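You operate a simulated robot arm through the tools that you are given. There is no shell and no other tool. Be economical: measure what you need, move in short steps, check, and stop when the job is done.

You run a simulated two-armed robot. Do the job below in one go: nothing can be reset, and whatever is moved stays where it is left.

TASK
Pick up the yellow ink bottle with one hand, pass it to the other hand and put it on the out tray of the white printer. Set down upright: yellow ink bottle.

Only the result counts: the job must be done as asked and must still hold three seconds after the hand-in. Knocking over, shifting, dropping, spilling or breaking anything else fails it.

THE ROBOT
Two 7-joint arms with two-finger parallel grippers on one trunk, on a base that drives. Base frame: it is fixed to the floor where the robot stands at the start and does not move with it; the origin is under the middle of the robot, x ahead of it, y to its left, z up. Units: mm, degrees, N and s.
The left shoulder is at the start at [-82, 119, 851], the right one opposite. With the tool pointing down near the work surface each hand reaches from about 100 to 520 mm from the robot's upright axis, wherever it stands, measured 20 degrees to its own side. Places, roughly: out tray of the white printer (18x23 cm) [620, 2780, 1080]. Payload 3.43 kg a hand.
The TCP of each hand is the grasp point between the finger pads, 30 mm short of the fingertips. In the tool frame z runs along the fingers and y along their closing line. Largest opening 94 mm; finger width 28, thickness 10; the body of the gripper, 50 by 96 mm, starts 55 mm behind the TCP.
Orientation is told as [roll, pitch, yaw] about the base's x, y, z axes, in that order, counted from this pose: with the fingers straight down and closing along the base's y, the tool's x points along the base's -x, its y along +y and its z along -z.

THE INTERFACE
- The arms move only by the tool jog_arm. It takes "left_series", "right_series" or both (then of equal length, played together; a hand with none holds still); each is a list of rows, each an object of numbers (a shift or turn left out is 0, a gripper value left out holds the last): "jaw": the gripper command, from -1 (shut) to 1 (fully open), values between in proportion; "x", "y", "z": the shift along the tool's x, y, z in units of 30 mm (1.0 is 30 mm); "wx", "wy", "wz": the turn, a rotation vector about the tool's x, y, z in units of 5 degrees (1.0 is 5 degrees). In form: [{"jaw": .., "x": .., "y": .., "z": .., "wx": .., "wy": .., "wz": ..}, ...]. A call has 1 to 12 rows; each row shifts and turns the commanded pose from where the row before left it, along the tool's axes as they then stand. A call with a number of a shift or a turn outside -1 to 1 is refused whole. A row lasts 0.2 s, in which the tool goes at most 50 mm and 8.6 degrees; a call with a longer step from one row to the next is refused whole, and so is a gripper value outside its range. A pose out of reach is approached as far as the arm can. The call stops where the force on the tool passes 40 N (or 10 N more than at its start, if that is more) or the arm is blocked; 0.2 s more then pass. Each finger travels about 153 mm/s and halts on what it meets, pressing with about 40 N; the grip force reading is that of the motor and also rises with nothing between the fingers. The clock runs only during rows and for 0.2 s after the last one: add rows that do not move to give the fingers time. The reply holds the time, the measured pose of the TCP, the force on the tool along the base axes, the opening and the grip force, in the units named above and with some noise, with the torque about the TCP (base axes, N m) and any sound that the robot's microphone picked up, and new pictures: "show" is both (left out), scene, wrist or none (wrist: the cameras of the hands that moved).
- Cameras (640 x 400 px; columns grow to the right, rows downward): "scene" is now at [31.8, -18.8, 1561.6]; the picture's right is [-0.24, -0.97, 0.00], its down [-0.71, 0.18, -0.68] and it looks along [0.66, -0.17, -0.73] (base axes); focal length 252 px, centre (320, 200). "left" rides on the left gripper at [76, -14, -103] in its tool frame; the picture's right is [0.18, 0.98, 0.00], its down [-0.75, 0.14, -0.64] and it looks along [-0.63, 0.12, 0.77] (tool axes); focal length 243 px, centre (320, 200). "right" rides on the right gripper at [76, 14, -102] in its tool frame; the picture's right is [-0.18, 0.98, 0.00], its down [-0.75, -0.14, -0.64] and it looks along [-0.63, -0.12, 0.77] (tool axes); focal length 243 px, centre (320, 200).
- lift_body(by): slides the trunk up (or, below 0, down) by that many mm; the arms and the scene camera ride with it, the base frame stays. It gives what a move gives, with no picture.
- base_move(legs): drives the robot by 1 to 6 legs, each [ahead, left, turn to the left] in mm, mm and degrees, along the robot's own axes; the way and the turn of a leg run together, so that a leg with both is an arc; at most 1500 mm and 180 degrees a leg. The arms and the cameras ride along, it lands a little off, and it stops where it bumps. It gives what a move gives, and a new picture of the scene camera.
- turn_head(pan, tilt): turns the head with the scene camera to pan (to the left, within 143 degrees either way) and tilt (down, from -29 to 69), counted from straight ahead of the robot. It gives what a move gives, and a new picture of the scene camera.
- point_at(camera, pixels): there is no depth. For up to 12 entries [column, row, z] of the newest picture of that camera ("zoom" is the newest enlarged one), the place [x, y] in the base frame at which the ray of that pixel passes the height z, good to about 2 mm. The clock stands still meanwhile.
- close_up(camera, box): a new picture of the part [left, top, right, bottom] of that camera's present view, enlarged. The clock stands still meanwhile.
- finish_job(): hands the job in; it is judged then, once.

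Keep the steps short. Do not move on a guess: measure, check each grasp and each placing, and mend mistakes. In all there are 80 turns and 260 pictures (those below and enlarged ones count). Leave the grippers open and the arms clear of the work at the hand-in unless told otherwise, and finish with a single line.

The tools are called as a command line: name --argument value ..., lists and objects as JSON in quotes. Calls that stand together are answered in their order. jog_arm: Moves the arms, as the interface text tells. Its arguments: {"type":"object","properties":{"left_series":{"type":"array"},"right_series":{"type":"array"},"show":{"type":"string","enum":["both","scene","wrist","none"]}},"required":[]} The other tools are called the same way: lift_body (by) slides the trunk up or down; base_move (legs) drives the base; turn_head (pan, tilt) turns the head that bears the scene camera; point_at (camera, pixels) gives the place at which the rays of pixels pass given heights; close_up (camera, box) takes an enlarged picture of a part of a camera's view; finish_job () hands the job in.

At the start:

```text
clock: 0.0
left_eef_pos: [291.2, 61.0, 1206.9]
left_tcp_rot: [-0.1, 0.1, 0.0]
left_ft_force: [-0.4, -0.2, -0.2]
left_moment: [-0.02, 0.02, -0.01]
left_gripper_width: 94.2
left_finger_force: 0.1
right_eef_pos: [248.6, -163.5, 1206.3]
right_tcp_rot: [0.0, 0.0, 0.1]
right_ft_force: [-0.6, 0.3, 0.0]
right_moment: [-0.04, -0.05, 0.01]
right_gripper_width: 93.9
right_finger_force: 0.0
trunk travel left (down, up): [-275.0, 60.0]
robot x, y, heading: [2.4, 0.7, 0.1]
head pan, tilt: [-14.0, 47.1]
```

scene: 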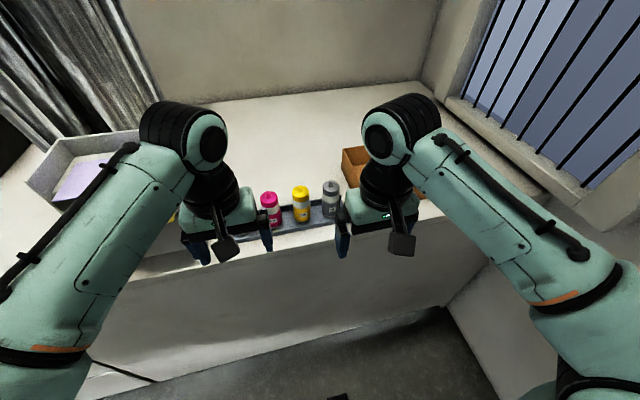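
right: 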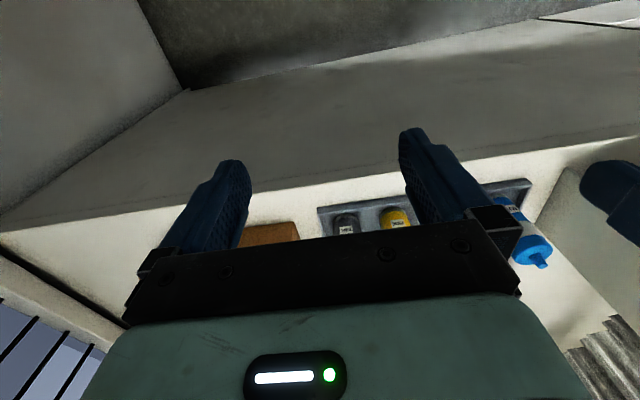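
left: 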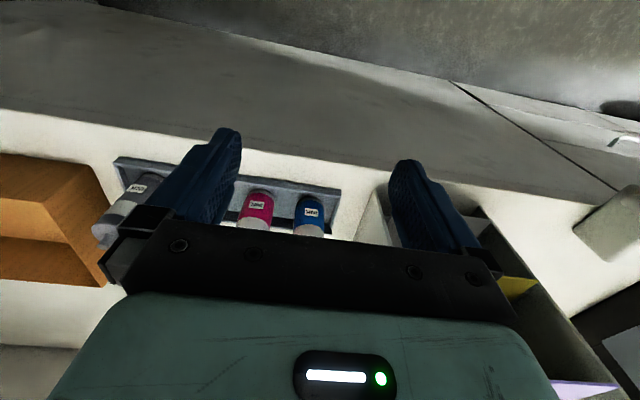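

The yellow bottle appears near pixel (300,200), between the magenta and grey bottles. I'll enlarge that part to look at it.

close_up --camera "scene" --box '[220, 150, 420, 275]'

turn_head --pan 80 --tilt 15

```text
3.20 times, centred on (320, 212) of scene
```

zoom: 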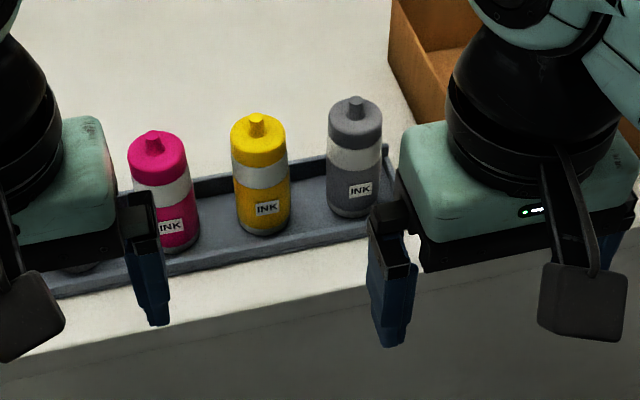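

```text
clock: 1.7
left_eef_pos: [290.7, 60.7, 1205.8]
left_tcp_rot: [0.0, 0.0, 0.0]
left_ft_force: [-0.5, -0.5, -0.5]
left_moment: [0.02, 0.01, 0.0]
left_gripper_width: 93.8
left_finger_force: 0.0
right_eef_pos: [248.8, -163.8, 1206.6]
right_tcp_rot: [-0.1, 0.0, 0.0]
right_ft_force: [0.2, 0.8, 0.2]
right_moment: [0.0, -0.01, 0.01]
right_gripper_width: 93.9
right_finger_force: 0.1
trunk travel left (down, up): [-275.0, 60.0]
robot x, y, heading: [2.0, -0.5, -0.0]
head pan, tilt: [80.0, 15.0]
```

scene: 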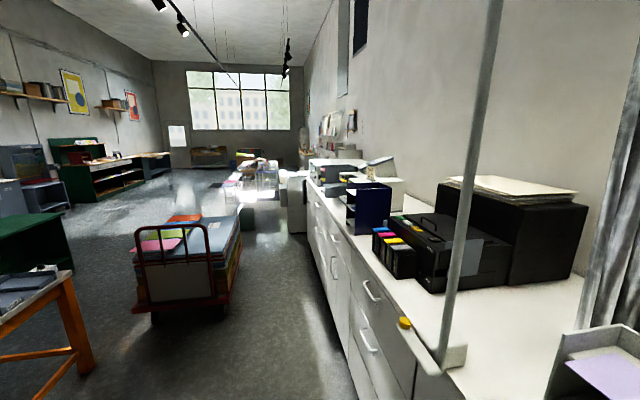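

The room lies to the left, with the printers along the counter. I'll turn the head back to the bottles and find the counter height by triangulating.

turn_head --pan -10 --tilt 52

close_up --camera "right" --box '[300, 170, 460, 270]'

close_up --camera "scene" --box '[220, 110, 420, 235]'

```text
clock: 3.3
left_eef_pos: [290.7, 61.8, 1205.1]
left_tcp_rot: [0.0, 0.0, 0.0]
left_ft_force: [0.1, -0.4, -0.7]
left_moment: [0.03, 0.01, 0.02]
left_gripper_width: 93.8
left_finger_force: 0.1
right_eef_pos: [248.0, -162.6, 1205.7]
right_tcp_rot: [0.0, -0.1, 0.0]
right_ft_force: [-0.7, -0.8, 0.1]
right_moment: [0.02, -0.08, 0.0]
right_gripper_width: 94.0
right_finger_force: 0.1
trunk travel left (down, up): [-275.0, 60.0]
robot x, y, heading: [-1.1, 0.2, 0.4]
head pan, tilt: [-10.0, 52.0]
```

scene: 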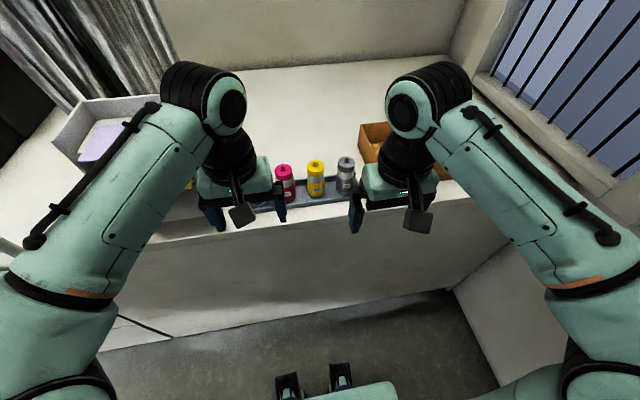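

```text
4.00 times, centred on (380, 220) of right
```

zoom: 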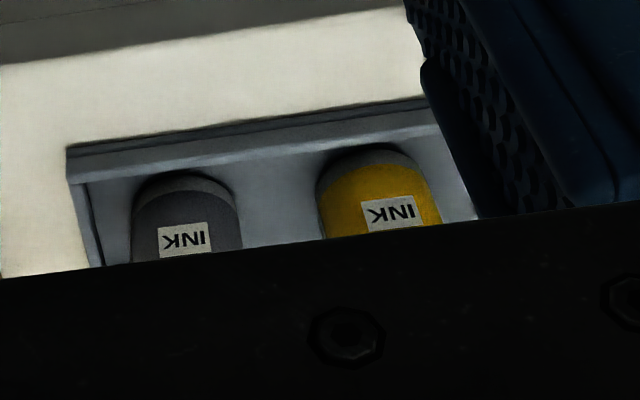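

```text
3.20 times, centred on (320, 172) of scene
```

zoom: 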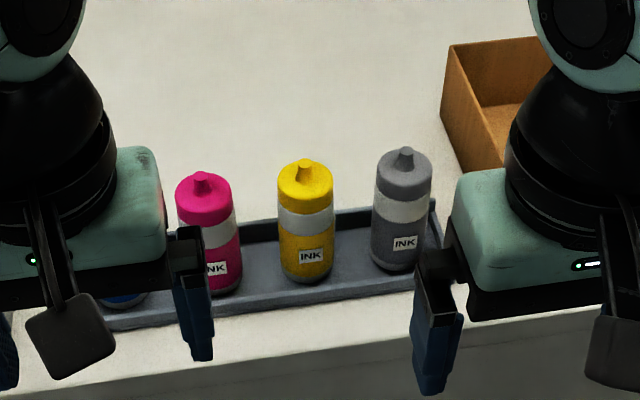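

I'll triangulate the yellow label from both views: zoom (312,256) and right camera (397.5,223). I'll do the same for the bottle's base and cap.

point_at --camera "zoom" --pixels '[[312, 256, 900], [312, 256, 950], [312, 256, 1000], [405, 243, 900], [405, 243, 950], [405, 243, 1000], [307, 282, 900], [307, 282, 950], [305, 161, 1000], [305, 161, 1050]]'

point_at --camera "right" --pixels '[[397.5, 223, 900], [397.5, 223, 950], [397.5, 223, 1000], [345.5, 229.75, 900], [345.5, 229.75, 950], [345.5, 229.75, 1000]]'

```text
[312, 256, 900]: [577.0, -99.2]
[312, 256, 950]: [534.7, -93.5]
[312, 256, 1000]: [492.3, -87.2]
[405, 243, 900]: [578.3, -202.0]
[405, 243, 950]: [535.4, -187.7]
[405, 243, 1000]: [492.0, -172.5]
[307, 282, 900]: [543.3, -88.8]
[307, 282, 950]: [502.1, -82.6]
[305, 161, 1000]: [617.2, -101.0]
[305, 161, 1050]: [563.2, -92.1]
```

```text
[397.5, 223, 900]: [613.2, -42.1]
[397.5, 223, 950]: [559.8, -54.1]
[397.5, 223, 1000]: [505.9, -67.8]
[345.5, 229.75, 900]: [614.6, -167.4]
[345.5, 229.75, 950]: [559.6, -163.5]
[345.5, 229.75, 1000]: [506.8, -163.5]
```

The bottle stands at about x≈465, y≈-82, and its top is near z 1150. Before choosing grips I'll look at the printer's out tray from here.

turn_head --pan 78 --tilt 15

close_up --camera "scene" --box '[270, 130, 430, 230]'

close_up --camera "scene" --box '[160, 150, 480, 350]'

```text
clock: 5.0
left_eef_pos: [290.6, 61.5, 1205.3]
left_tcp_rot: [0.0, 0.1, 0.0]
left_ft_force: [0.7, 0.0, -0.5]
left_moment: [-0.02, 0.01, 0.02]
left_gripper_width: 94.0
left_finger_force: 0.0
right_eef_pos: [249.0, -162.9, 1206.8]
right_tcp_rot: [0.0, 0.0, 0.0]
right_ft_force: [-0.3, 0.8, 1.3]
right_moment: [0.01, 0.01, -0.04]
right_gripper_width: 93.9
right_finger_force: 0.1
trunk travel left (down, up): [-275.0, 60.0]
robot x, y, heading: [-2.1, 1.9, 0.1]
head pan, tilt: [78.0, 15.0]
```

scene: 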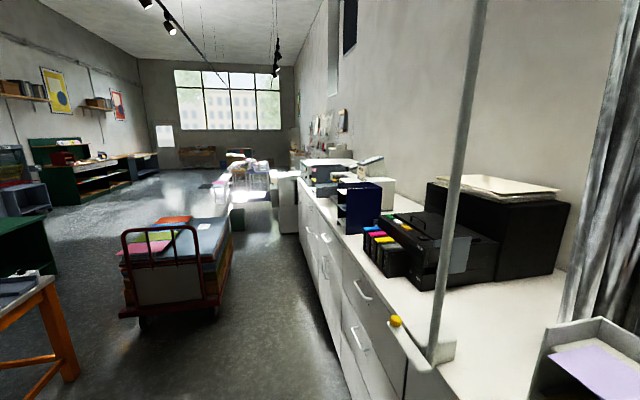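

```text
4.00 times, centred on (350, 180) of scene
```

zoom: 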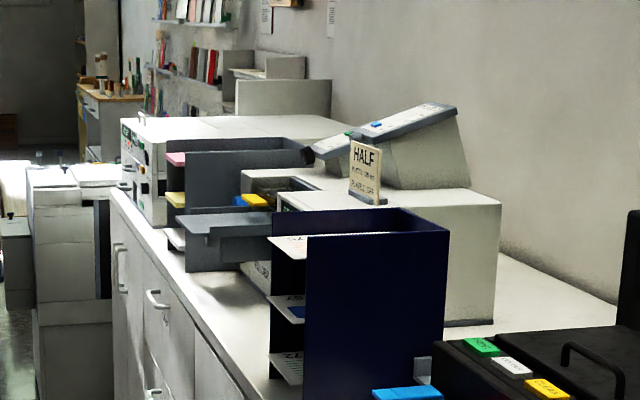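

```text
2.00 times, centred on (320, 250) of scene
```

zoom: 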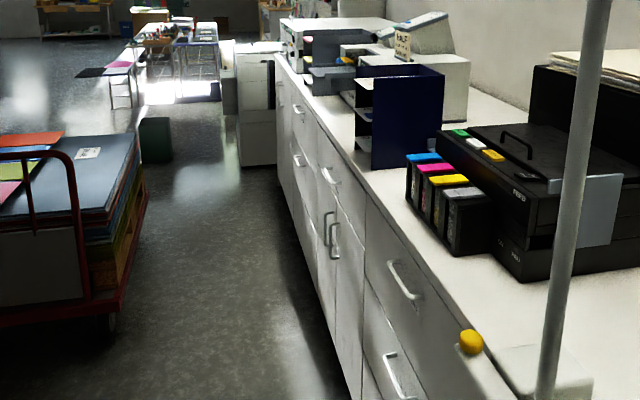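

The printer's out tray looks open from above and from the front, between two organizers. My plan is that the right hand grips the lower bottle body at a tilt, and the left hand then takes the cap from above. First I'll turn the right hand, pitching its fingers forward, and move it in front of the yellow bottle, well back from it.

turn_head --pan -10 --tilt 52

jog_arm --right_series '[{"wy": -1, "y": 0.225}, {"wy": -1, "y": 0.225}, {"wy": -1, "y": 0.225}, {"wy": -1, "y": 0.225}, {"wy": -1, "y": 0.225}, {"wy": -1, "y": 0.225}, {"wy": -1, "y": 0.225}, {"wy": -1, "y": 0.225}, {"wy": -1, "y": 0.225}, {"wy": -1, "y": 0.225}, {"wy": -1, "y": 0.225}, {"wy": -1, "y": 0.225}]'

```text
clock: 6.6
left_eef_pos: [291.6, 62.2, 1205.9]
left_tcp_rot: [0.0, 0.0, 0.0]
left_ft_force: [-0.4, 0.6, 0.0]
left_moment: [0.03, 0.01, 0.01]
left_gripper_width: 94.1
left_finger_force: 0.0
right_eef_pos: [248.8, -163.7, 1206.2]
right_tcp_rot: [0.0, 0.0, 0.0]
right_ft_force: [0.2, -0.5, -0.4]
right_moment: [0.03, 0.06, -0.03]
right_gripper_width: 94.0
right_finger_force: 0.1
trunk travel left (down, up): [-275.0, 60.0]
robot x, y, heading: [0.6, 1.8, 0.1]
head pan, tilt: [-10.0, 52.0]
```

scene: 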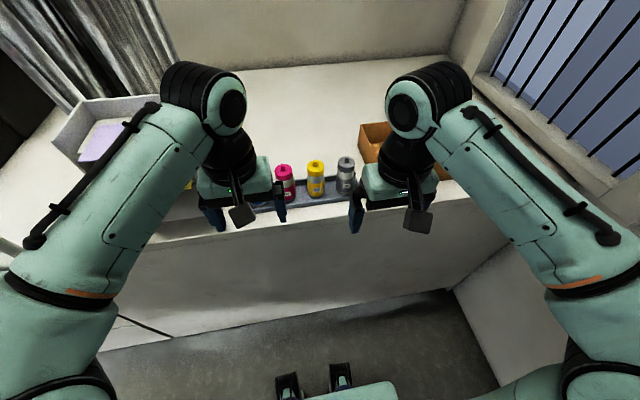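

```text
clock: 9.2
left_eef_pos: [290.9, 61.4, 1206.7]
left_tcp_rot: [0.0, 0.0, 0.1]
left_ft_force: [-0.4, 0.5, 1.1]
left_moment: [0.02, -0.01, 0.0]
left_gripper_width: 93.9
left_finger_force: 0.1
right_eef_pos: [247.4, -81.8, 1208.6]
right_tcp_rot: [-0.1, -60.1, 0.1]
right_ft_force: [-0.8, 0.8, -0.3]
right_moment: [0.04, -0.02, 0.02]
right_gripper_width: 93.9
right_finger_force: 0.1
trunk travel left (down, up): [-275.0, 60.0]
robot x, y, heading: [-0.6, -2.6, -0.1]
head pan, tilt: [-10.0, 52.0]
```

scene: 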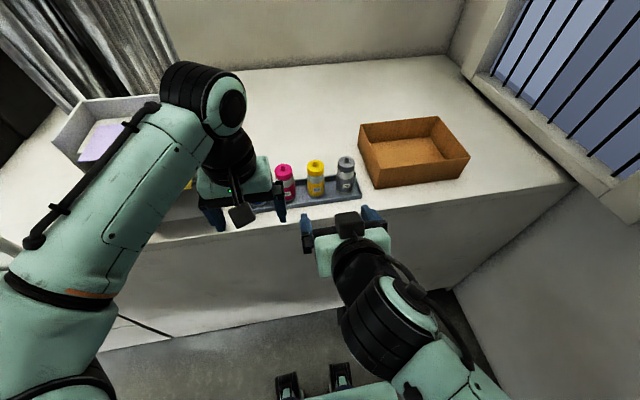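
right: 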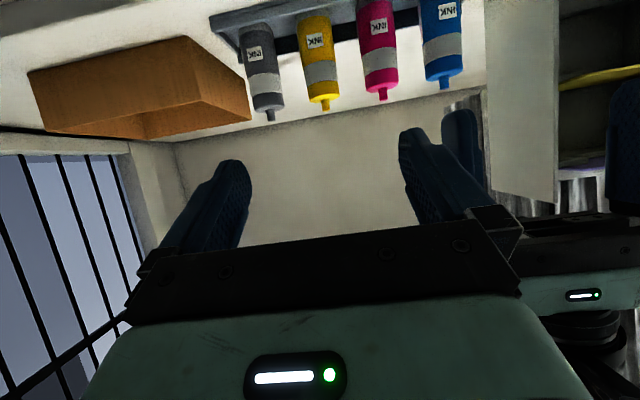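

The turn went well and both cameras now see the bottles. I'll take enlarged views for triangulation.

close_up --camera "right" --box '[230, 0, 390, 100]'

point_at --camera "zoom" --pixels '[[0, 0, 1050]]'

close_up --camera "scene" --box '[260, 140, 380, 215]'

```text
4.00 times, centred on (310, 50) of right
```

zoom: 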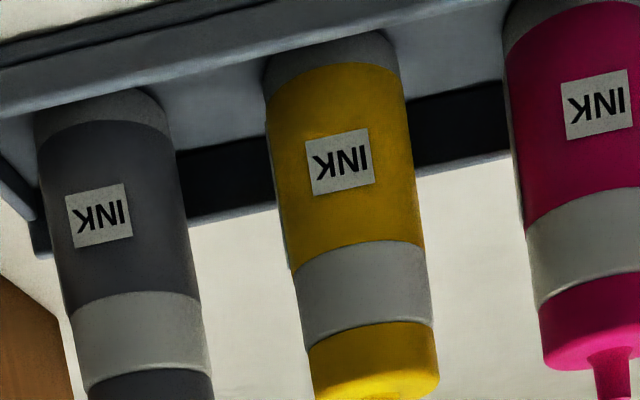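

```text
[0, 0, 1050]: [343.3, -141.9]
```

```text
5.33 times, centred on (320, 178) of scene
```

zoom: 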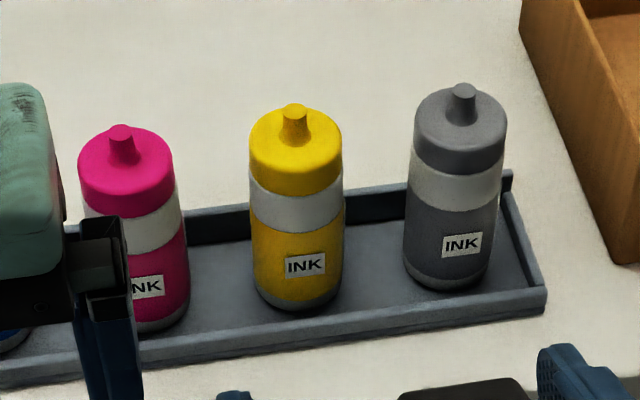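

point_at --camera "right" --pixels '[[315, 40.25, 1050], [315, 40.25, 1100], [318.75, 62.5, 1070], [318.75, 62.5, 1120], [323, 83.25, 1090], [323, 83.25, 1140], [313, 9.5, 1020], [313, 9.5, 1060]]'

point_at --camera "zoom" --pixels '[[305, 264, 1050], [305, 264, 1100], [298, 232, 1070], [298, 232, 1120], [295, 195, 1090], [295, 195, 1140], [297, 309, 1020], [297, 309, 1060], [250, 170, 1100], [342, 167, 1100], [253, 280, 1050], [340, 280, 1050]]'

```text
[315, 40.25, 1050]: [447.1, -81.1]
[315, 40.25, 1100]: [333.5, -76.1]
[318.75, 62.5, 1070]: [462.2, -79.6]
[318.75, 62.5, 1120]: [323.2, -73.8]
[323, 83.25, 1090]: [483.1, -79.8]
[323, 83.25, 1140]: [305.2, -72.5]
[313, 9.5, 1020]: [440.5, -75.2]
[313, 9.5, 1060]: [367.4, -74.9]
```

```text
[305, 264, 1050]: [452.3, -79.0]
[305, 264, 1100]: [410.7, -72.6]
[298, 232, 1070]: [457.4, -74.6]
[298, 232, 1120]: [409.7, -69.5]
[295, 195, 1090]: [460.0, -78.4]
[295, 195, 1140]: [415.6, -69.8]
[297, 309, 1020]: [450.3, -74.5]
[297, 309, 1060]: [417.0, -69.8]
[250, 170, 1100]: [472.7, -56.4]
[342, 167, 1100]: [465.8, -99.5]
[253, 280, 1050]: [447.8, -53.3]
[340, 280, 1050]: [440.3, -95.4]
```

The bottle's front face is at x≈454, its axis is at about (476,-77), the base is at z≈1012 and the cap runs from 1099 to 1118. I'll move the right hand along the tilted line to a standoff 120 mm short of the grip point, with the jaw open about 72 mm.

jog_arm --right_series '[{"jaw": 0.53, "z": 0.861, "x": 0.105, "y": 0.028}, {"z": 0.861, "x": 0.105, "y": 0.028}, {"z": 0.861, "x": 0.105, "y": 0.028}, {"z": 0.861, "x": 0.105, "y": 0.028}, {"z": 0.861, "x": 0.105, "y": 0.028}, {"z": 0.861, "x": 0.105, "y": 0.028}]'

close_up --camera "scene" --box '[260, 140, 400, 227]'

```text
clock: 10.6
left_eef_pos: [291.8, 62.0, 1206.4]
left_tcp_rot: [0.0, 0.0, 0.0]
left_ft_force: [0.4, -0.8, -0.2]
left_moment: [0.02, -0.02, 0.0]
left_gripper_width: 94.2
left_finger_force: 0.0
right_eef_pos: [375.8, -76.0, 1111.7]
right_tcp_rot: [0.1, -60.0, -0.1]
right_ft_force: [0.0, 0.0, -0.2]
right_moment: [0.02, 0.05, -0.01]
right_gripper_width: 72.4
right_finger_force: 0.0
trunk travel left (down, up): [-275.0, 60.0]
robot x, y, heading: [3.2, 3.4, -0.1]
head pan, tilt: [-10.0, 52.0]
```

scene: 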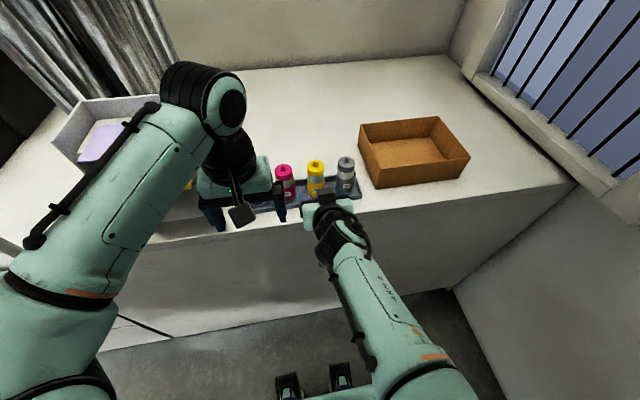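
right: 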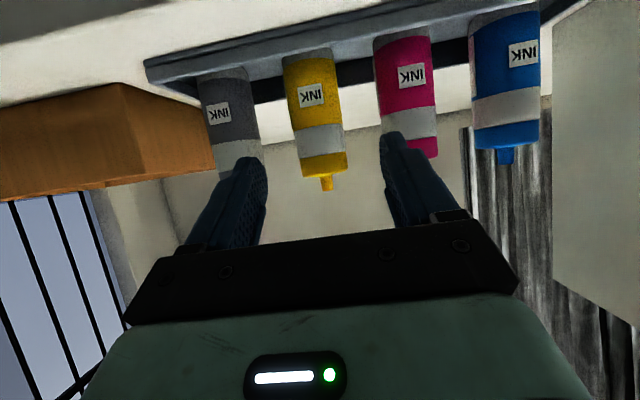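

```text
4.57 times, centred on (330, 184) of scene
```

zoom: 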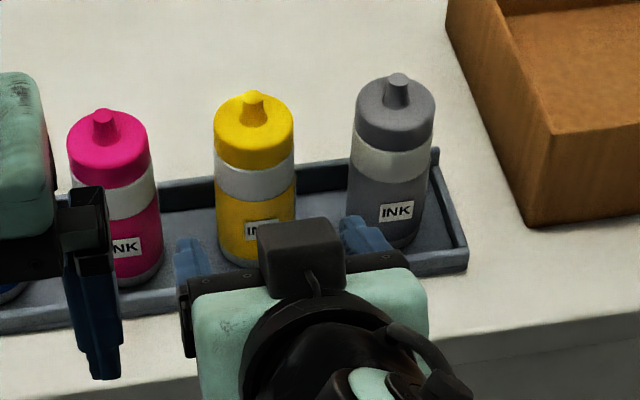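

At the standoff I notice a black box on top of the right gripper, at zoom (300,260). It matters for the hand-over clearance, so I'll estimate where it is.

point_at --camera "zoom" --pixels '[[300, 222, 1150], [300, 222, 1180], [300, 222, 1210], [300, 252, 1150], [300, 252, 1180], [300, 252, 1210], [303, 298, 1150], [303, 298, 1180], [257, 230, 1180], [340, 230, 1180], [254, 95, 1130], [254, 160, 1099]]'

point_at --camera "right" --pixels '[[311.5, 96, 1046], [311.5, 96, 1050], [285, 95, 1050], [337, 92, 1050], [326, 190, 1120], [326, 190, 1130]]'

```text
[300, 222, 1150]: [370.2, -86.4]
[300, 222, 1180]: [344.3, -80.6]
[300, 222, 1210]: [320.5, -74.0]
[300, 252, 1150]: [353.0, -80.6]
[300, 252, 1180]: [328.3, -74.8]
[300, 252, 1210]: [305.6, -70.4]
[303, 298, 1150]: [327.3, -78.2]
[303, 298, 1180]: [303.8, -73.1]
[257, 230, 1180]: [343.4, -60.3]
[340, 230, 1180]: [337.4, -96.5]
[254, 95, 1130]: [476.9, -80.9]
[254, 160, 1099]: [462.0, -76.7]
```

```text
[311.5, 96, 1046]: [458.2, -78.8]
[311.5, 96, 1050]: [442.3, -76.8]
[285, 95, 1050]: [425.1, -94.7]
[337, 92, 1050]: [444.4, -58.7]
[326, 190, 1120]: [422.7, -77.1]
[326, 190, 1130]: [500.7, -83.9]
```

The box is about 45 mm tall, so a vertical left hand will clear it. The bottle axis refines to (477,-80.5). I'll advance to the grip point at z 1052 with the jaw still open.

jog_arm --right_series '[{"y": -0.15, "z": 0.2}, {"z": 0.74}, {"z": 0.74}, {"z": 0.74}, {"z": 0.74}, {"z": 0.74}, {}]'

close_up --camera "scene" --box '[260, 140, 400, 227]'

```text
clock: 12.2
left_eef_pos: [290.1, 61.1, 1206.2]
left_tcp_rot: [-0.1, 0.1, 0.0]
left_ft_force: [-0.1, -0.1, 0.1]
left_moment: [-0.01, -0.02, -0.02]
left_gripper_width: 94.2
left_finger_force: 0.1
right_eef_pos: [472.8, -79.1, 1053.6]
right_tcp_rot: [0.0, -60.0, 0.0]
right_ft_force: [-0.5, 0.5, 0.4]
right_moment: [0.0, -0.02, -0.01]
right_gripper_width: 71.9
right_finger_force: 0.1
trunk travel left (down, up): [-275.0, 60.0]
robot x, y, heading: [0.1, -1.5, -0.0]
head pan, tilt: [-10.0, 52.0]
```

scene: 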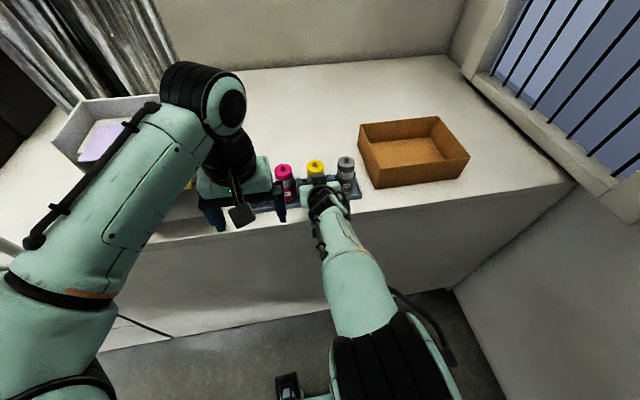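
right: 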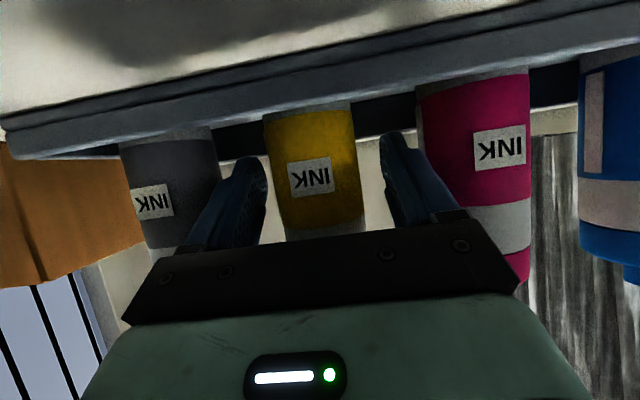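

```text
4.57 times, centred on (330, 184) of scene
```

zoom: 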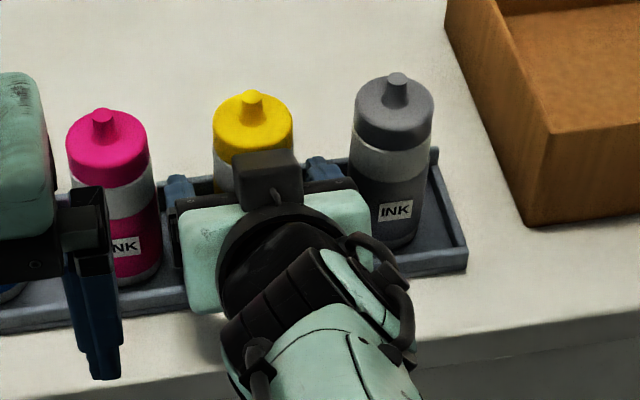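

The fingers straddle the yellow bottle and nothing is touching. I'll close the jaw.

jog_arm --right_series '[{"jaw": 0.2}, {"jaw": -1}, {}, {}]' --show "wrist"

```text
clock: 13.2
left_eef_pos: [290.7, 61.5, 1205.7]
left_tcp_rot: [0.0, 0.1, 0.0]
left_ft_force: [-0.4, -1.0, 0.5]
left_moment: [-0.04, 0.02, -0.03]
left_gripper_width: 94.1
left_finger_force: 0.1
right_eef_pos: [473.9, -79.0, 1052.3]
right_tcp_rot: [0.1, -60.0, -0.1]
right_ft_force: [0.0, 0.1, 1.0]
right_moment: [0.04, -0.03, -0.01]
right_gripper_width: 49.2
right_finger_force: 39.7
trunk travel left (down, up): [-275.0, 60.0]
robot x, y, heading: [0.7, 1.7, -0.1]
head pan, tilt: [-10.0, 52.0]
```

right: 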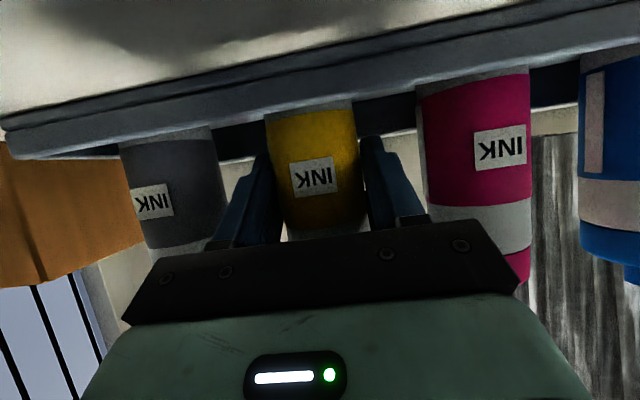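

It is gripped at 49 mm width and 40 N. Next I'll lift straight up by 130 mm.

jog_arm --right_series '[{"x": -0.536, "z": -0.31}, {"x": -0.536, "z": -0.31}, {"x": -0.536, "z": -0.31}, {"x": -0.536, "z": -0.31}, {"x": -0.536, "z": -0.31}, {"x": -0.536, "z": -0.31}, {"x": -0.536, "z": -0.31}]'

```text
clock: 14.8
left_eef_pos: [290.9, 61.6, 1206.7]
left_tcp_rot: [-0.1, 0.0, 0.0]
left_ft_force: [0.7, 0.5, -0.3]
left_moment: [-0.02, -0.02, -0.01]
left_gripper_width: 94.1
left_finger_force: 0.1
right_eef_pos: [476.1, -79.9, 1185.6]
right_tcp_rot: [0.0, -60.0, 0.0]
right_ft_force: [-0.3, 1.1, -0.9]
right_moment: [-0.01, 0.01, 0.04]
right_gripper_width: 49.0
right_finger_force: 40.5
trunk travel left (down, up): [-275.0, 60.0]
robot x, y, heading: [-0.9, -3.5, -0.1]
head pan, tilt: [-10.0, 52.0]
```

scene: 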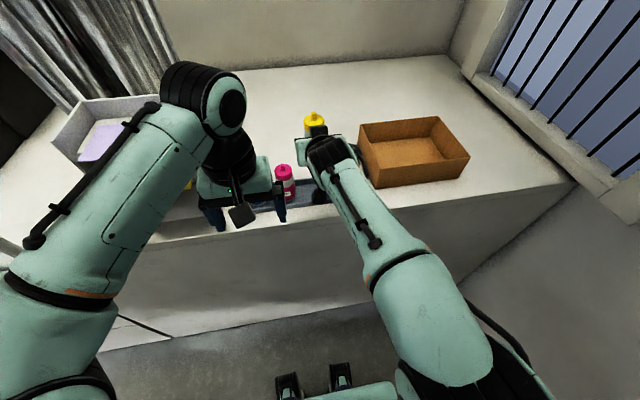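
right: 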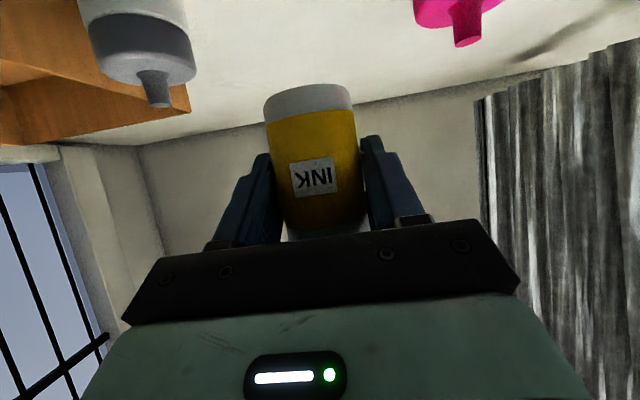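

The bottle is held firmly and upright. I'll pull it back in front of the counter and lower it slightly, while the left hand rises out of the way.

jog_arm --right_series '[{"x": 0.453, "z": -0.785}, {"x": 0.453, "z": -0.785}, {"x": 0.453, "z": -0.785}, {"x": 0.453, "z": -0.785}, {"x": 0.453, "z": -0.785}, {"x": 0.626, "z": 0.361}, {"x": 0.626, "z": 0.361}, {"x": 0.626, "z": 0.361}]' --left_series '[{"z": -0.78}, {"z": -0.78}, {"z": -0.78}, {"x": -0.333}, {"x": -0.333}, {"x": -0.333}, {"x": -0.333}, {"x": -0.333}]'

```text
clock: 16.6
left_eef_pos: [329.7, 60.0, 1240.8]
left_tcp_rot: [0.1, -0.3, 0.0]
left_ft_force: [0.7, 0.6, -0.8]
left_moment: [0.0, 0.03, 0.01]
left_gripper_width: 93.7
left_finger_force: 0.2
left hand out of reach, approached as far as the arm can: row 2, 3, 6, 7
right_eef_pos: [339.4, -79.8, 1119.0]
right_tcp_rot: [0.2, -60.0, 0.1]
right_ft_force: [-0.5, 0.0, -0.7]
right_moment: [0.01, 0.0, -0.02]
right_gripper_width: 49.0
right_finger_force: 39.9
trunk travel left (down, up): [-275.0, 60.0]
robot x, y, heading: [1.4, 0.2, -0.1]
head pan, tilt: [-10.0, 52.0]
```

scene: 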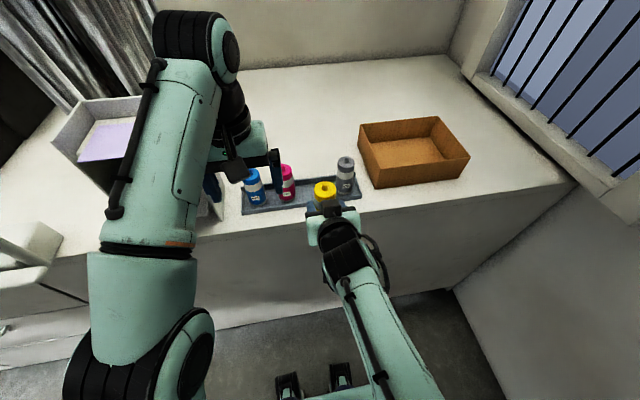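
right: 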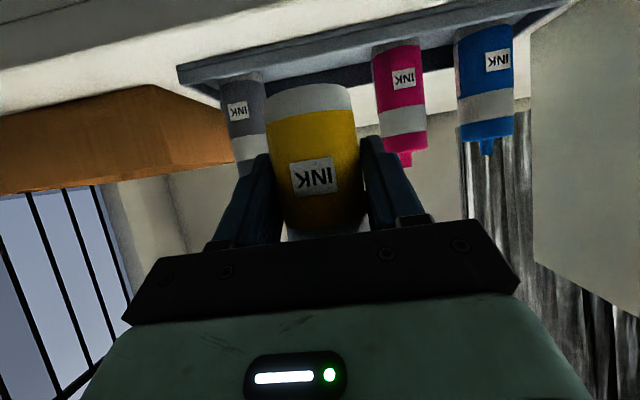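
left: 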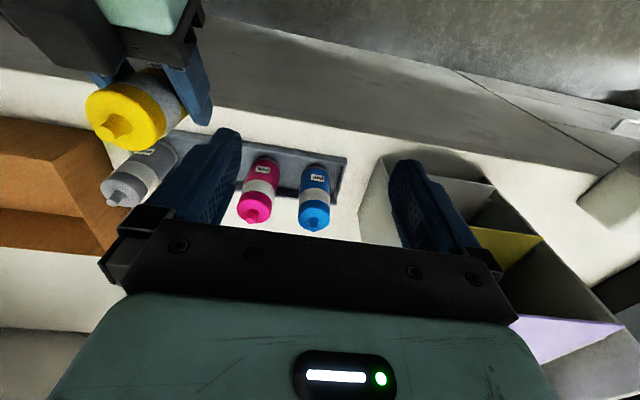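

The left hand can go no higher than about z 1241 here. I'll lower the right hand by 50 mm and bring it 50 mm to the left for the hand-over.

jog_arm --right_series '[{"x": 0.481, "z": 0.278}, {"x": 0.481, "z": 0.278}, {"x": 0.481, "z": 0.278}, {"y": 0.556}, {"y": 0.556}, {"y": 0.556}, {}]' --show "none"

close_up --camera "left" --box '[60, 0, 380, 200]'

close_up --camera "scene" --box '[200, 130, 400, 255]'

```text
clock: 18.2
left_eef_pos: [327.8, 60.5, 1239.7]
left_tcp_rot: [-0.1, -0.3, 0.0]
left_ft_force: [0.0, 0.4, 0.1]
left_moment: [0.05, -0.02, -0.02]
left_gripper_width: 94.0
left_finger_force: 0.0
right_eef_pos: [337.5, -27.6, 1064.0]
right_tcp_rot: [12.5, -56.0, -9.0]
right_ft_force: [-0.5, 0.5, -0.6]
right_moment: [0.01, 0.02, 0.0]
right_gripper_width: 49.2
right_finger_force: 40.0
trunk travel left (down, up): [-275.0, 60.0]
robot x, y, heading: [-2.9, 0.2, 0.0]
head pan, tilt: [-10.0, 52.0]
stopped in row 7 (right hand): the arm was blocked; the commanded pose is now the measured one
```

```text
2.00 times, centred on (220, 100) of left
```

zoom: 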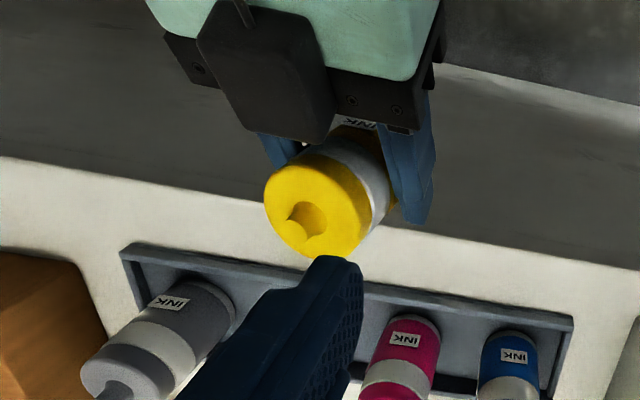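

```text
3.20 times, centred on (300, 192) of scene
```

zoom: 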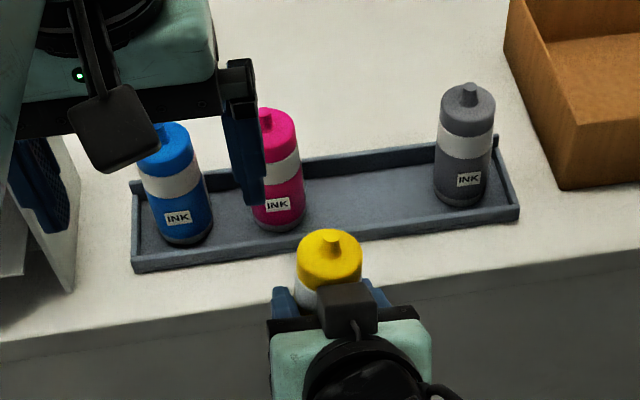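

The right hand was blocked while moving left and twisted by about 8°, probably at a joint limit. I'll bring it back to the right by 45 mm and undo the twist.

jog_arm --right_series '[{"y": -0.75}, {"y": -0.75}, {"wx": 0.47, "wy": -0.4, "wz": -0.54}, {"wx": 0.47, "wy": -0.4, "wz": -0.54}, {}]' --show "scene"

```text
clock: 19.4
left_eef_pos: [328.7, 59.4, 1239.9]
left_tcp_rot: [-0.1, -0.1, 0.0]
left_ft_force: [-0.6, 0.7, 0.2]
left_moment: [0.0, -0.01, 0.0]
left_gripper_width: 93.8
left_finger_force: 0.0
right_eef_pos: [337.5, -69.1, 1058.1]
right_tcp_rot: [2.0, -60.2, -1.2]
right_ft_force: [0.7, -0.3, -0.7]
right_moment: [-0.02, 0.02, 0.0]
right_gripper_width: 49.1
right_finger_force: 40.1
trunk travel left (down, up): [-275.0, 60.0]
robot x, y, heading: [0.2, -1.8, 0.1]
head pan, tilt: [-10.0, 52.0]
```

scene: 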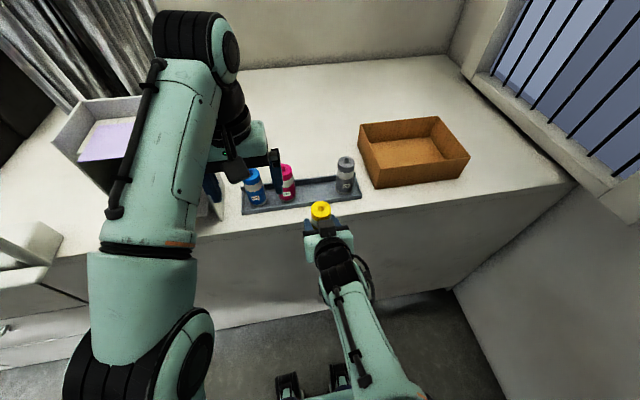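

The hand is nearly straight again. Next the left hand moves over the bottle, with its fingertips near z 1210, well above the nozzle at about 1135.

jog_arm --left_series '[{"y": -0.853, "x": -0.08}, {"y": -0.853, "x": -0.08}, {"y": -0.853, "x": -0.08}, {"y": -0.853, "x": -0.08}, {"y": -0.853, "x": -0.08}, {}]' --right_series '[{"wx": 0.19, "wz": -0.12}, {}, {}, {}, {}, {}]'

```text
clock: 20.8
left_eef_pos: [328.7, 33.7, 1236.1]
left_tcp_rot: [0.0, -0.4, 0.0]
left_ft_force: [0.6, 0.4, -0.6]
left_moment: [0.03, -0.04, 0.03]
left_gripper_width: 93.8
left_finger_force: 0.0
left hand out of reach, approached as far as the arm can: row 1, 2, 3, 4, 5
right_eef_pos: [338.2, -70.5, 1058.6]
right_tcp_rot: [2.7, -59.9, -2.1]
right_ft_force: [0.4, -0.7, -0.9]
right_moment: [-0.03, 0.01, -0.01]
right_gripper_width: 49.3
right_finger_force: 39.5
trunk travel left (down, up): [-275.0, 60.0]
robot x, y, heading: [-1.4, 1.6, 0.1]
head pan, tilt: [-10.0, 52.0]
```

scene: 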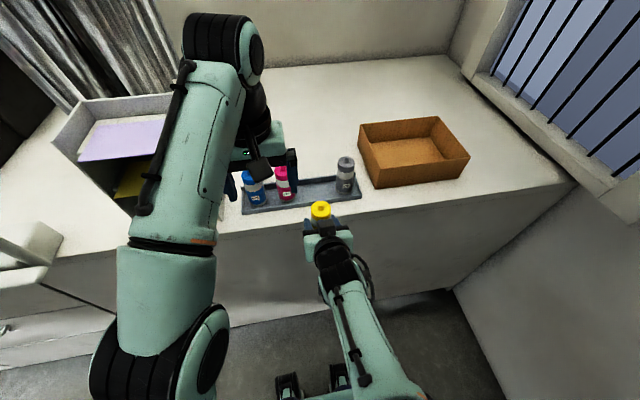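
right: 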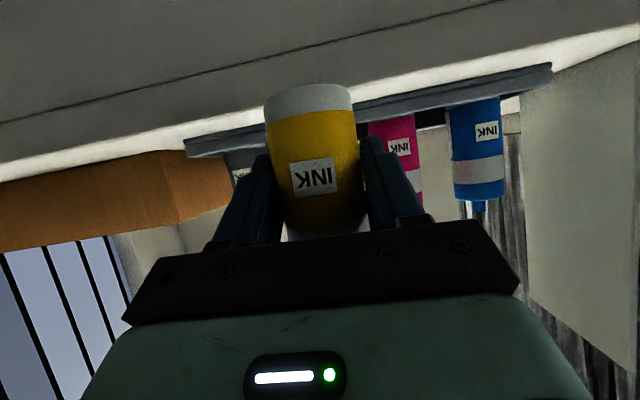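
left: 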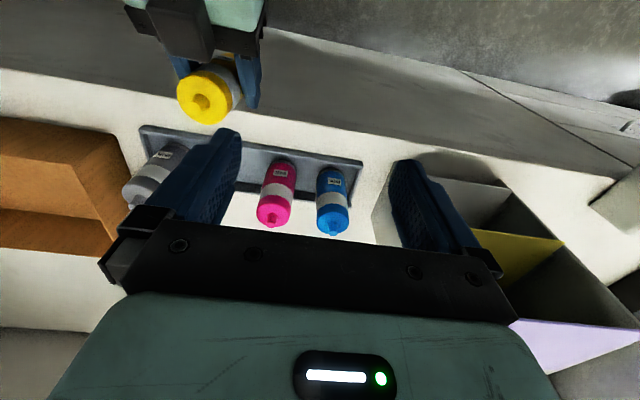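

At this height the left arm's reach limit stopped it. By geometry it should reach above the bottle at about z 1190, so I'll lower it first and then slide across.

jog_arm --left_series '[{"z": 0.8}, {"z": 0.8}, {}, {"y": -0.86, "x": -0.1}, {"y": -0.86, "x": -0.1}, {"y": -0.86, "x": -0.1}, {"y": -0.86, "x": -0.1}, {}]'

```text
clock: 22.6
left_eef_pos: [337.7, -68.4, 1189.1]
left_tcp_rot: [-0.1, -0.2, 0.0]
left_ft_force: [-0.4, 0.1, -0.1]
left_moment: [-0.02, 0.0, -0.02]
left_gripper_width: 94.0
left_finger_force: 0.2
right_eef_pos: [337.8, -69.1, 1058.8]
right_tcp_rot: [2.5, -59.7, -2.1]
right_ft_force: [-0.1, 0.4, -1.6]
right_moment: [-0.01, 0.02, 0.04]
right_gripper_width: 49.1
right_finger_force: 40.1
trunk travel left (down, up): [-275.0, 60.0]
robot x, y, heading: [-1.1, -1.5, 0.0]
head pan, tilt: [-10.0, 52.0]
```

scene: 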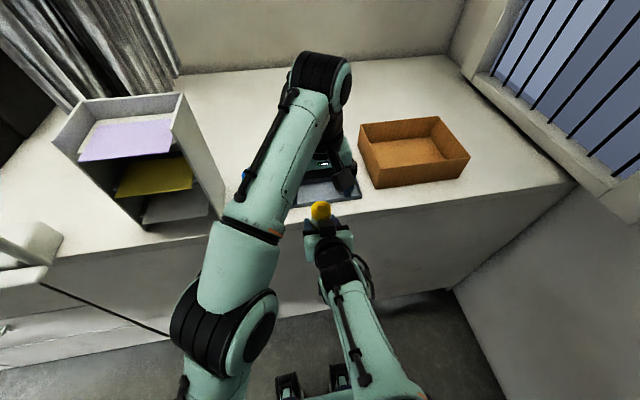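
left: 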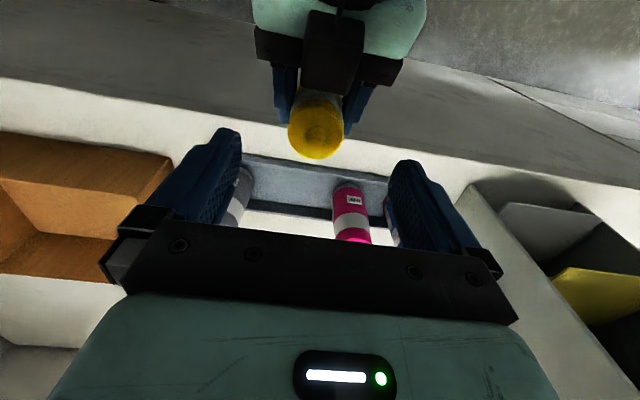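

The left hand is above the bottle now. I'll measure the nozzle tip at (318,133) and the cap rim in the left camera.

close_up --camera "left" --box '[240, 60, 400, 160]'

close_up --camera "scene" --box '[260, 140, 400, 227]'

```text
4.00 times, centred on (320, 110) of left
```

zoom: 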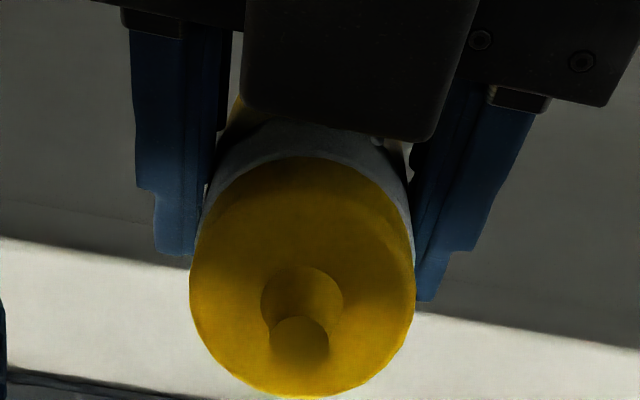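

```text
4.57 times, centred on (330, 184) of scene
```

zoom: 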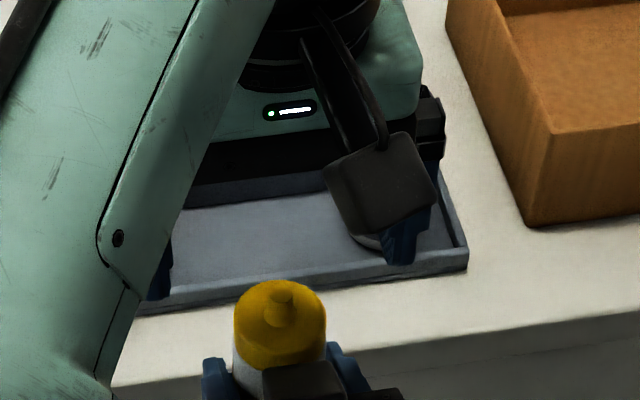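

point_at --camera "left" --pixels '[[314.5, 144.5, 1130], [314.5, 144.5, 1135], [314.5, 144.5, 1140], [287.5, 131, 1122], [343.75, 131, 1122], [315.5, 158.5, 1122], [320, 99, 1122]]'

point_at --camera "scene" --pixels '[[321, 205, 1130], [321, 205, 1135], [321, 205, 1140]]'

```text
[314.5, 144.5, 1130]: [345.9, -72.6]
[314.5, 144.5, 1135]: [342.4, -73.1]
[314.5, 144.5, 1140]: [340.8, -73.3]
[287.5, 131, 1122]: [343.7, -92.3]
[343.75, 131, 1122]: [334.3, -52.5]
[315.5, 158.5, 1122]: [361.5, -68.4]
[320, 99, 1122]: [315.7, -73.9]
```

```text
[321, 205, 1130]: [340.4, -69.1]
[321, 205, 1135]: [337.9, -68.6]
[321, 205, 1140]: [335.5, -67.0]
```

The bottle axis is at about (340,-71). I'll line up on it and descend to TCP z≈1118 with the jaw fully open.

jog_arm --left_series '[{"y": -0.085, "x": -0.08}, {"z": 0.59}, {"z": 0.59}, {"z": 0.59}, {"z": 0.59}, {}]'

close_up --camera "left" --box '[160, 40, 480, 240]'

```text
clock: 24.0
left_eef_pos: [342.0, -73.4, 1117.2]
left_tcp_rot: [-0.1, -0.3, 0.0]
left_ft_force: [-1.0, -0.2, 0.2]
left_moment: [-0.04, -0.01, -0.02]
left_gripper_width: 94.0
left_finger_force: 0.0
right_eef_pos: [337.8, -70.8, 1057.1]
right_tcp_rot: [2.7, -59.8, -2.2]
right_ft_force: [0.0, 0.8, -1.1]
right_moment: [-0.02, 0.04, -0.03]
right_gripper_width: 49.1
right_finger_force: 40.2
trunk travel left (down, up): [-275.0, 60.0]
robot x, y, heading: [3.0, -3.6, -0.0]
head pan, tilt: [-10.0, 52.0]
```

scene: 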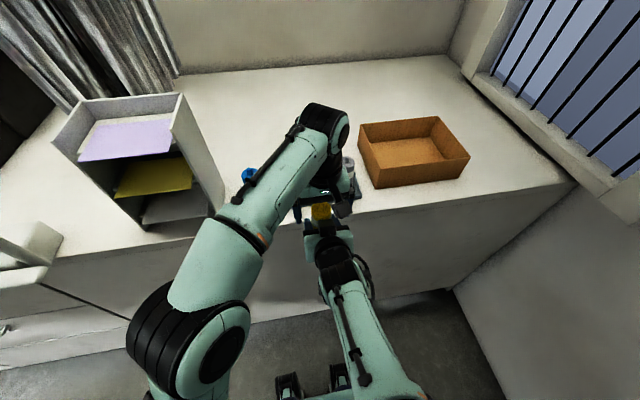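
left: 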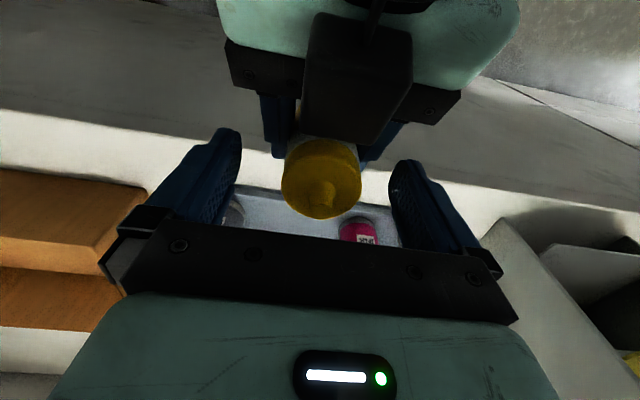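

```text
2.00 times, centred on (320, 140) of left
```

zoom: 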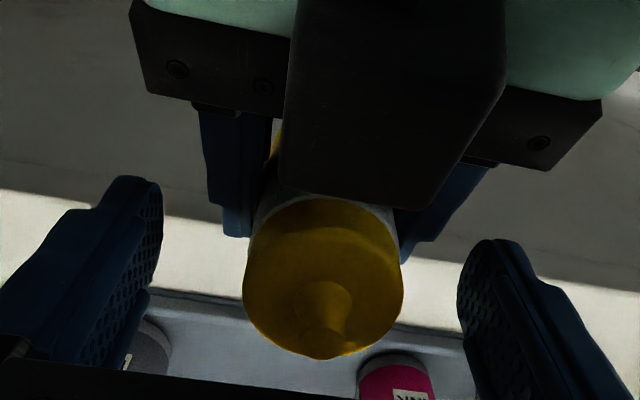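

The cap and nozzle line up with the left TCP: the nozzle is at zoom (325,330), against an expected (320,337). I'll close the left jaw.

jog_arm --left_series '[{"jaw": 0.4}, {"jaw": 0.15}, {"jaw": -1}, {}, {}]' --show "wrist"

```text
clock: 25.2
left_eef_pos: [341.6, -72.0, 1118.0]
left_tcp_rot: [0.0, -0.2, 0.2]
left_ft_force: [6.9, 4.0, 0.3]
left_moment: [0.26, -0.06, -0.01]
left_gripper_width: 46.1
left_finger_force: 39.7
right_eef_pos: [337.7, -72.1, 1058.0]
right_tcp_rot: [2.6, -59.7, -2.2]
right_ft_force: [-6.1, -4.0, 0.6]
right_moment: [-0.03, -0.31, -0.05]
right_gripper_width: 49.2
right_finger_force: 39.7
trunk travel left (down, up): [-275.0, 60.0]
robot x, y, heading: [4.4, -0.2, 0.1]
head pan, tilt: [-10.0, 52.0]
```

left: 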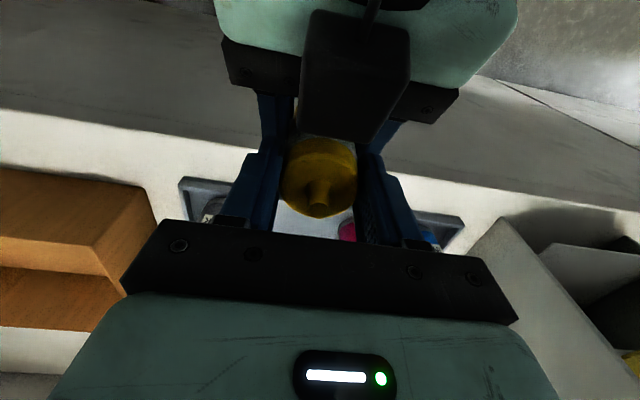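

The left hand holds the cap at 46 mm and 40 N. I'll open the right jaw and check the load.

jog_arm --right_series '[{"jaw": 0.15}, {"jaw": 0.5}, {}]' --show "wrist"

```text
clock: 26.0
left_eef_pos: [340.7, -73.2, 1117.3]
left_tcp_rot: [-0.1, -0.3, 0.0]
left_ft_force: [-0.2, -0.5, 0.5]
left_moment: [0.0, -0.01, -0.01]
left_gripper_width: 46.0
left_finger_force: 39.4
right_eef_pos: [339.5, -71.0, 1057.4]
right_tcp_rot: [2.7, -59.7, -2.3]
right_ft_force: [0.6, 0.0, 0.5]
right_moment: [0.01, -0.02, 0.0]
right_gripper_width: 70.5
right_finger_force: 0.1
trunk travel left (down, up): [-275.0, 60.0]
robot x, y, heading: [-0.9, 0.1, -0.0]
head pan, tilt: [-10.0, 52.0]
```

right: 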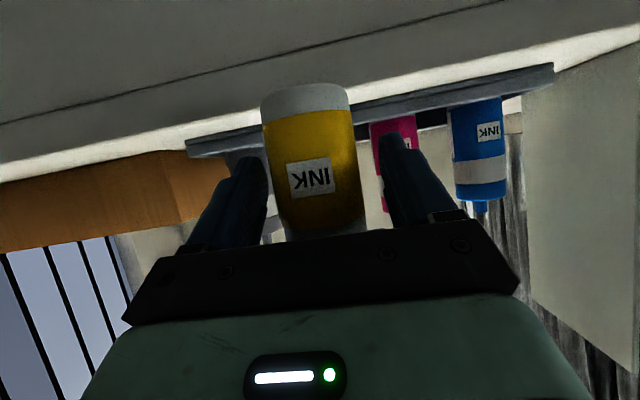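

The left hand carries the bottle alone. The right hand now backs off horizontally and slightly down, to stay clear of the left camera.

jog_arm --right_series '[{"x": 0.5, "z": -0.866}, {"x": 0.5, "z": -0.866}, {"x": 0.507, "z": -0.477}, {"x": 0.507, "z": -0.477}, {"x": 0.507, "z": -0.477}, {}]'

```text
clock: 27.4
left_eef_pos: [340.7, -72.0, 1116.7]
left_tcp_rot: [-0.2, -0.2, -0.1]
left_ft_force: [0.1, 0.7, 0.6]
left_moment: [-0.03, 0.04, 0.0]
left_gripper_width: 45.7
left_finger_force: 39.7
right_eef_pos: [244.4, -65.8, 1065.8]
right_tcp_rot: [2.8, -58.9, -5.3]
right_ft_force: [0.2, -0.2, 0.2]
right_moment: [0.0, 0.0, -0.02]
right_gripper_width: 70.4
right_finger_force: 0.1
right hand out of reach, approached as far as the arm can: row 3, 4, 5
trunk travel left (down, up): [-275.0, 60.0]
robot x, y, heading: [1.7, 1.8, -0.0]
head pan, tilt: [-10.0, 52.0]
```

scene: 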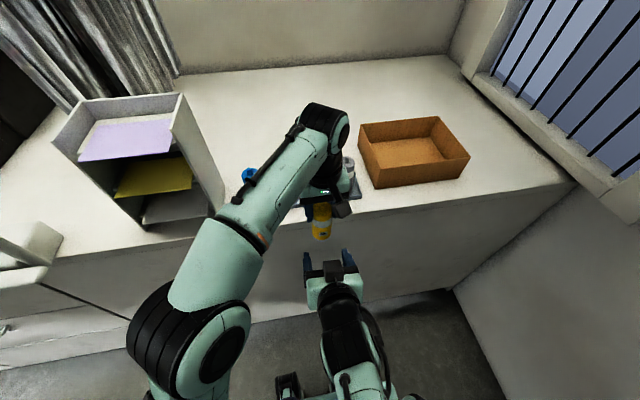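
right: 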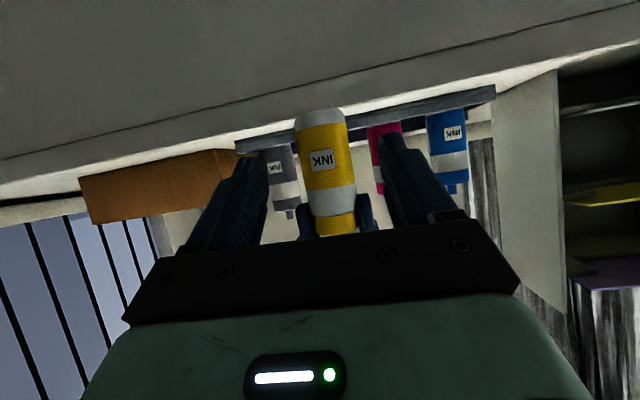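

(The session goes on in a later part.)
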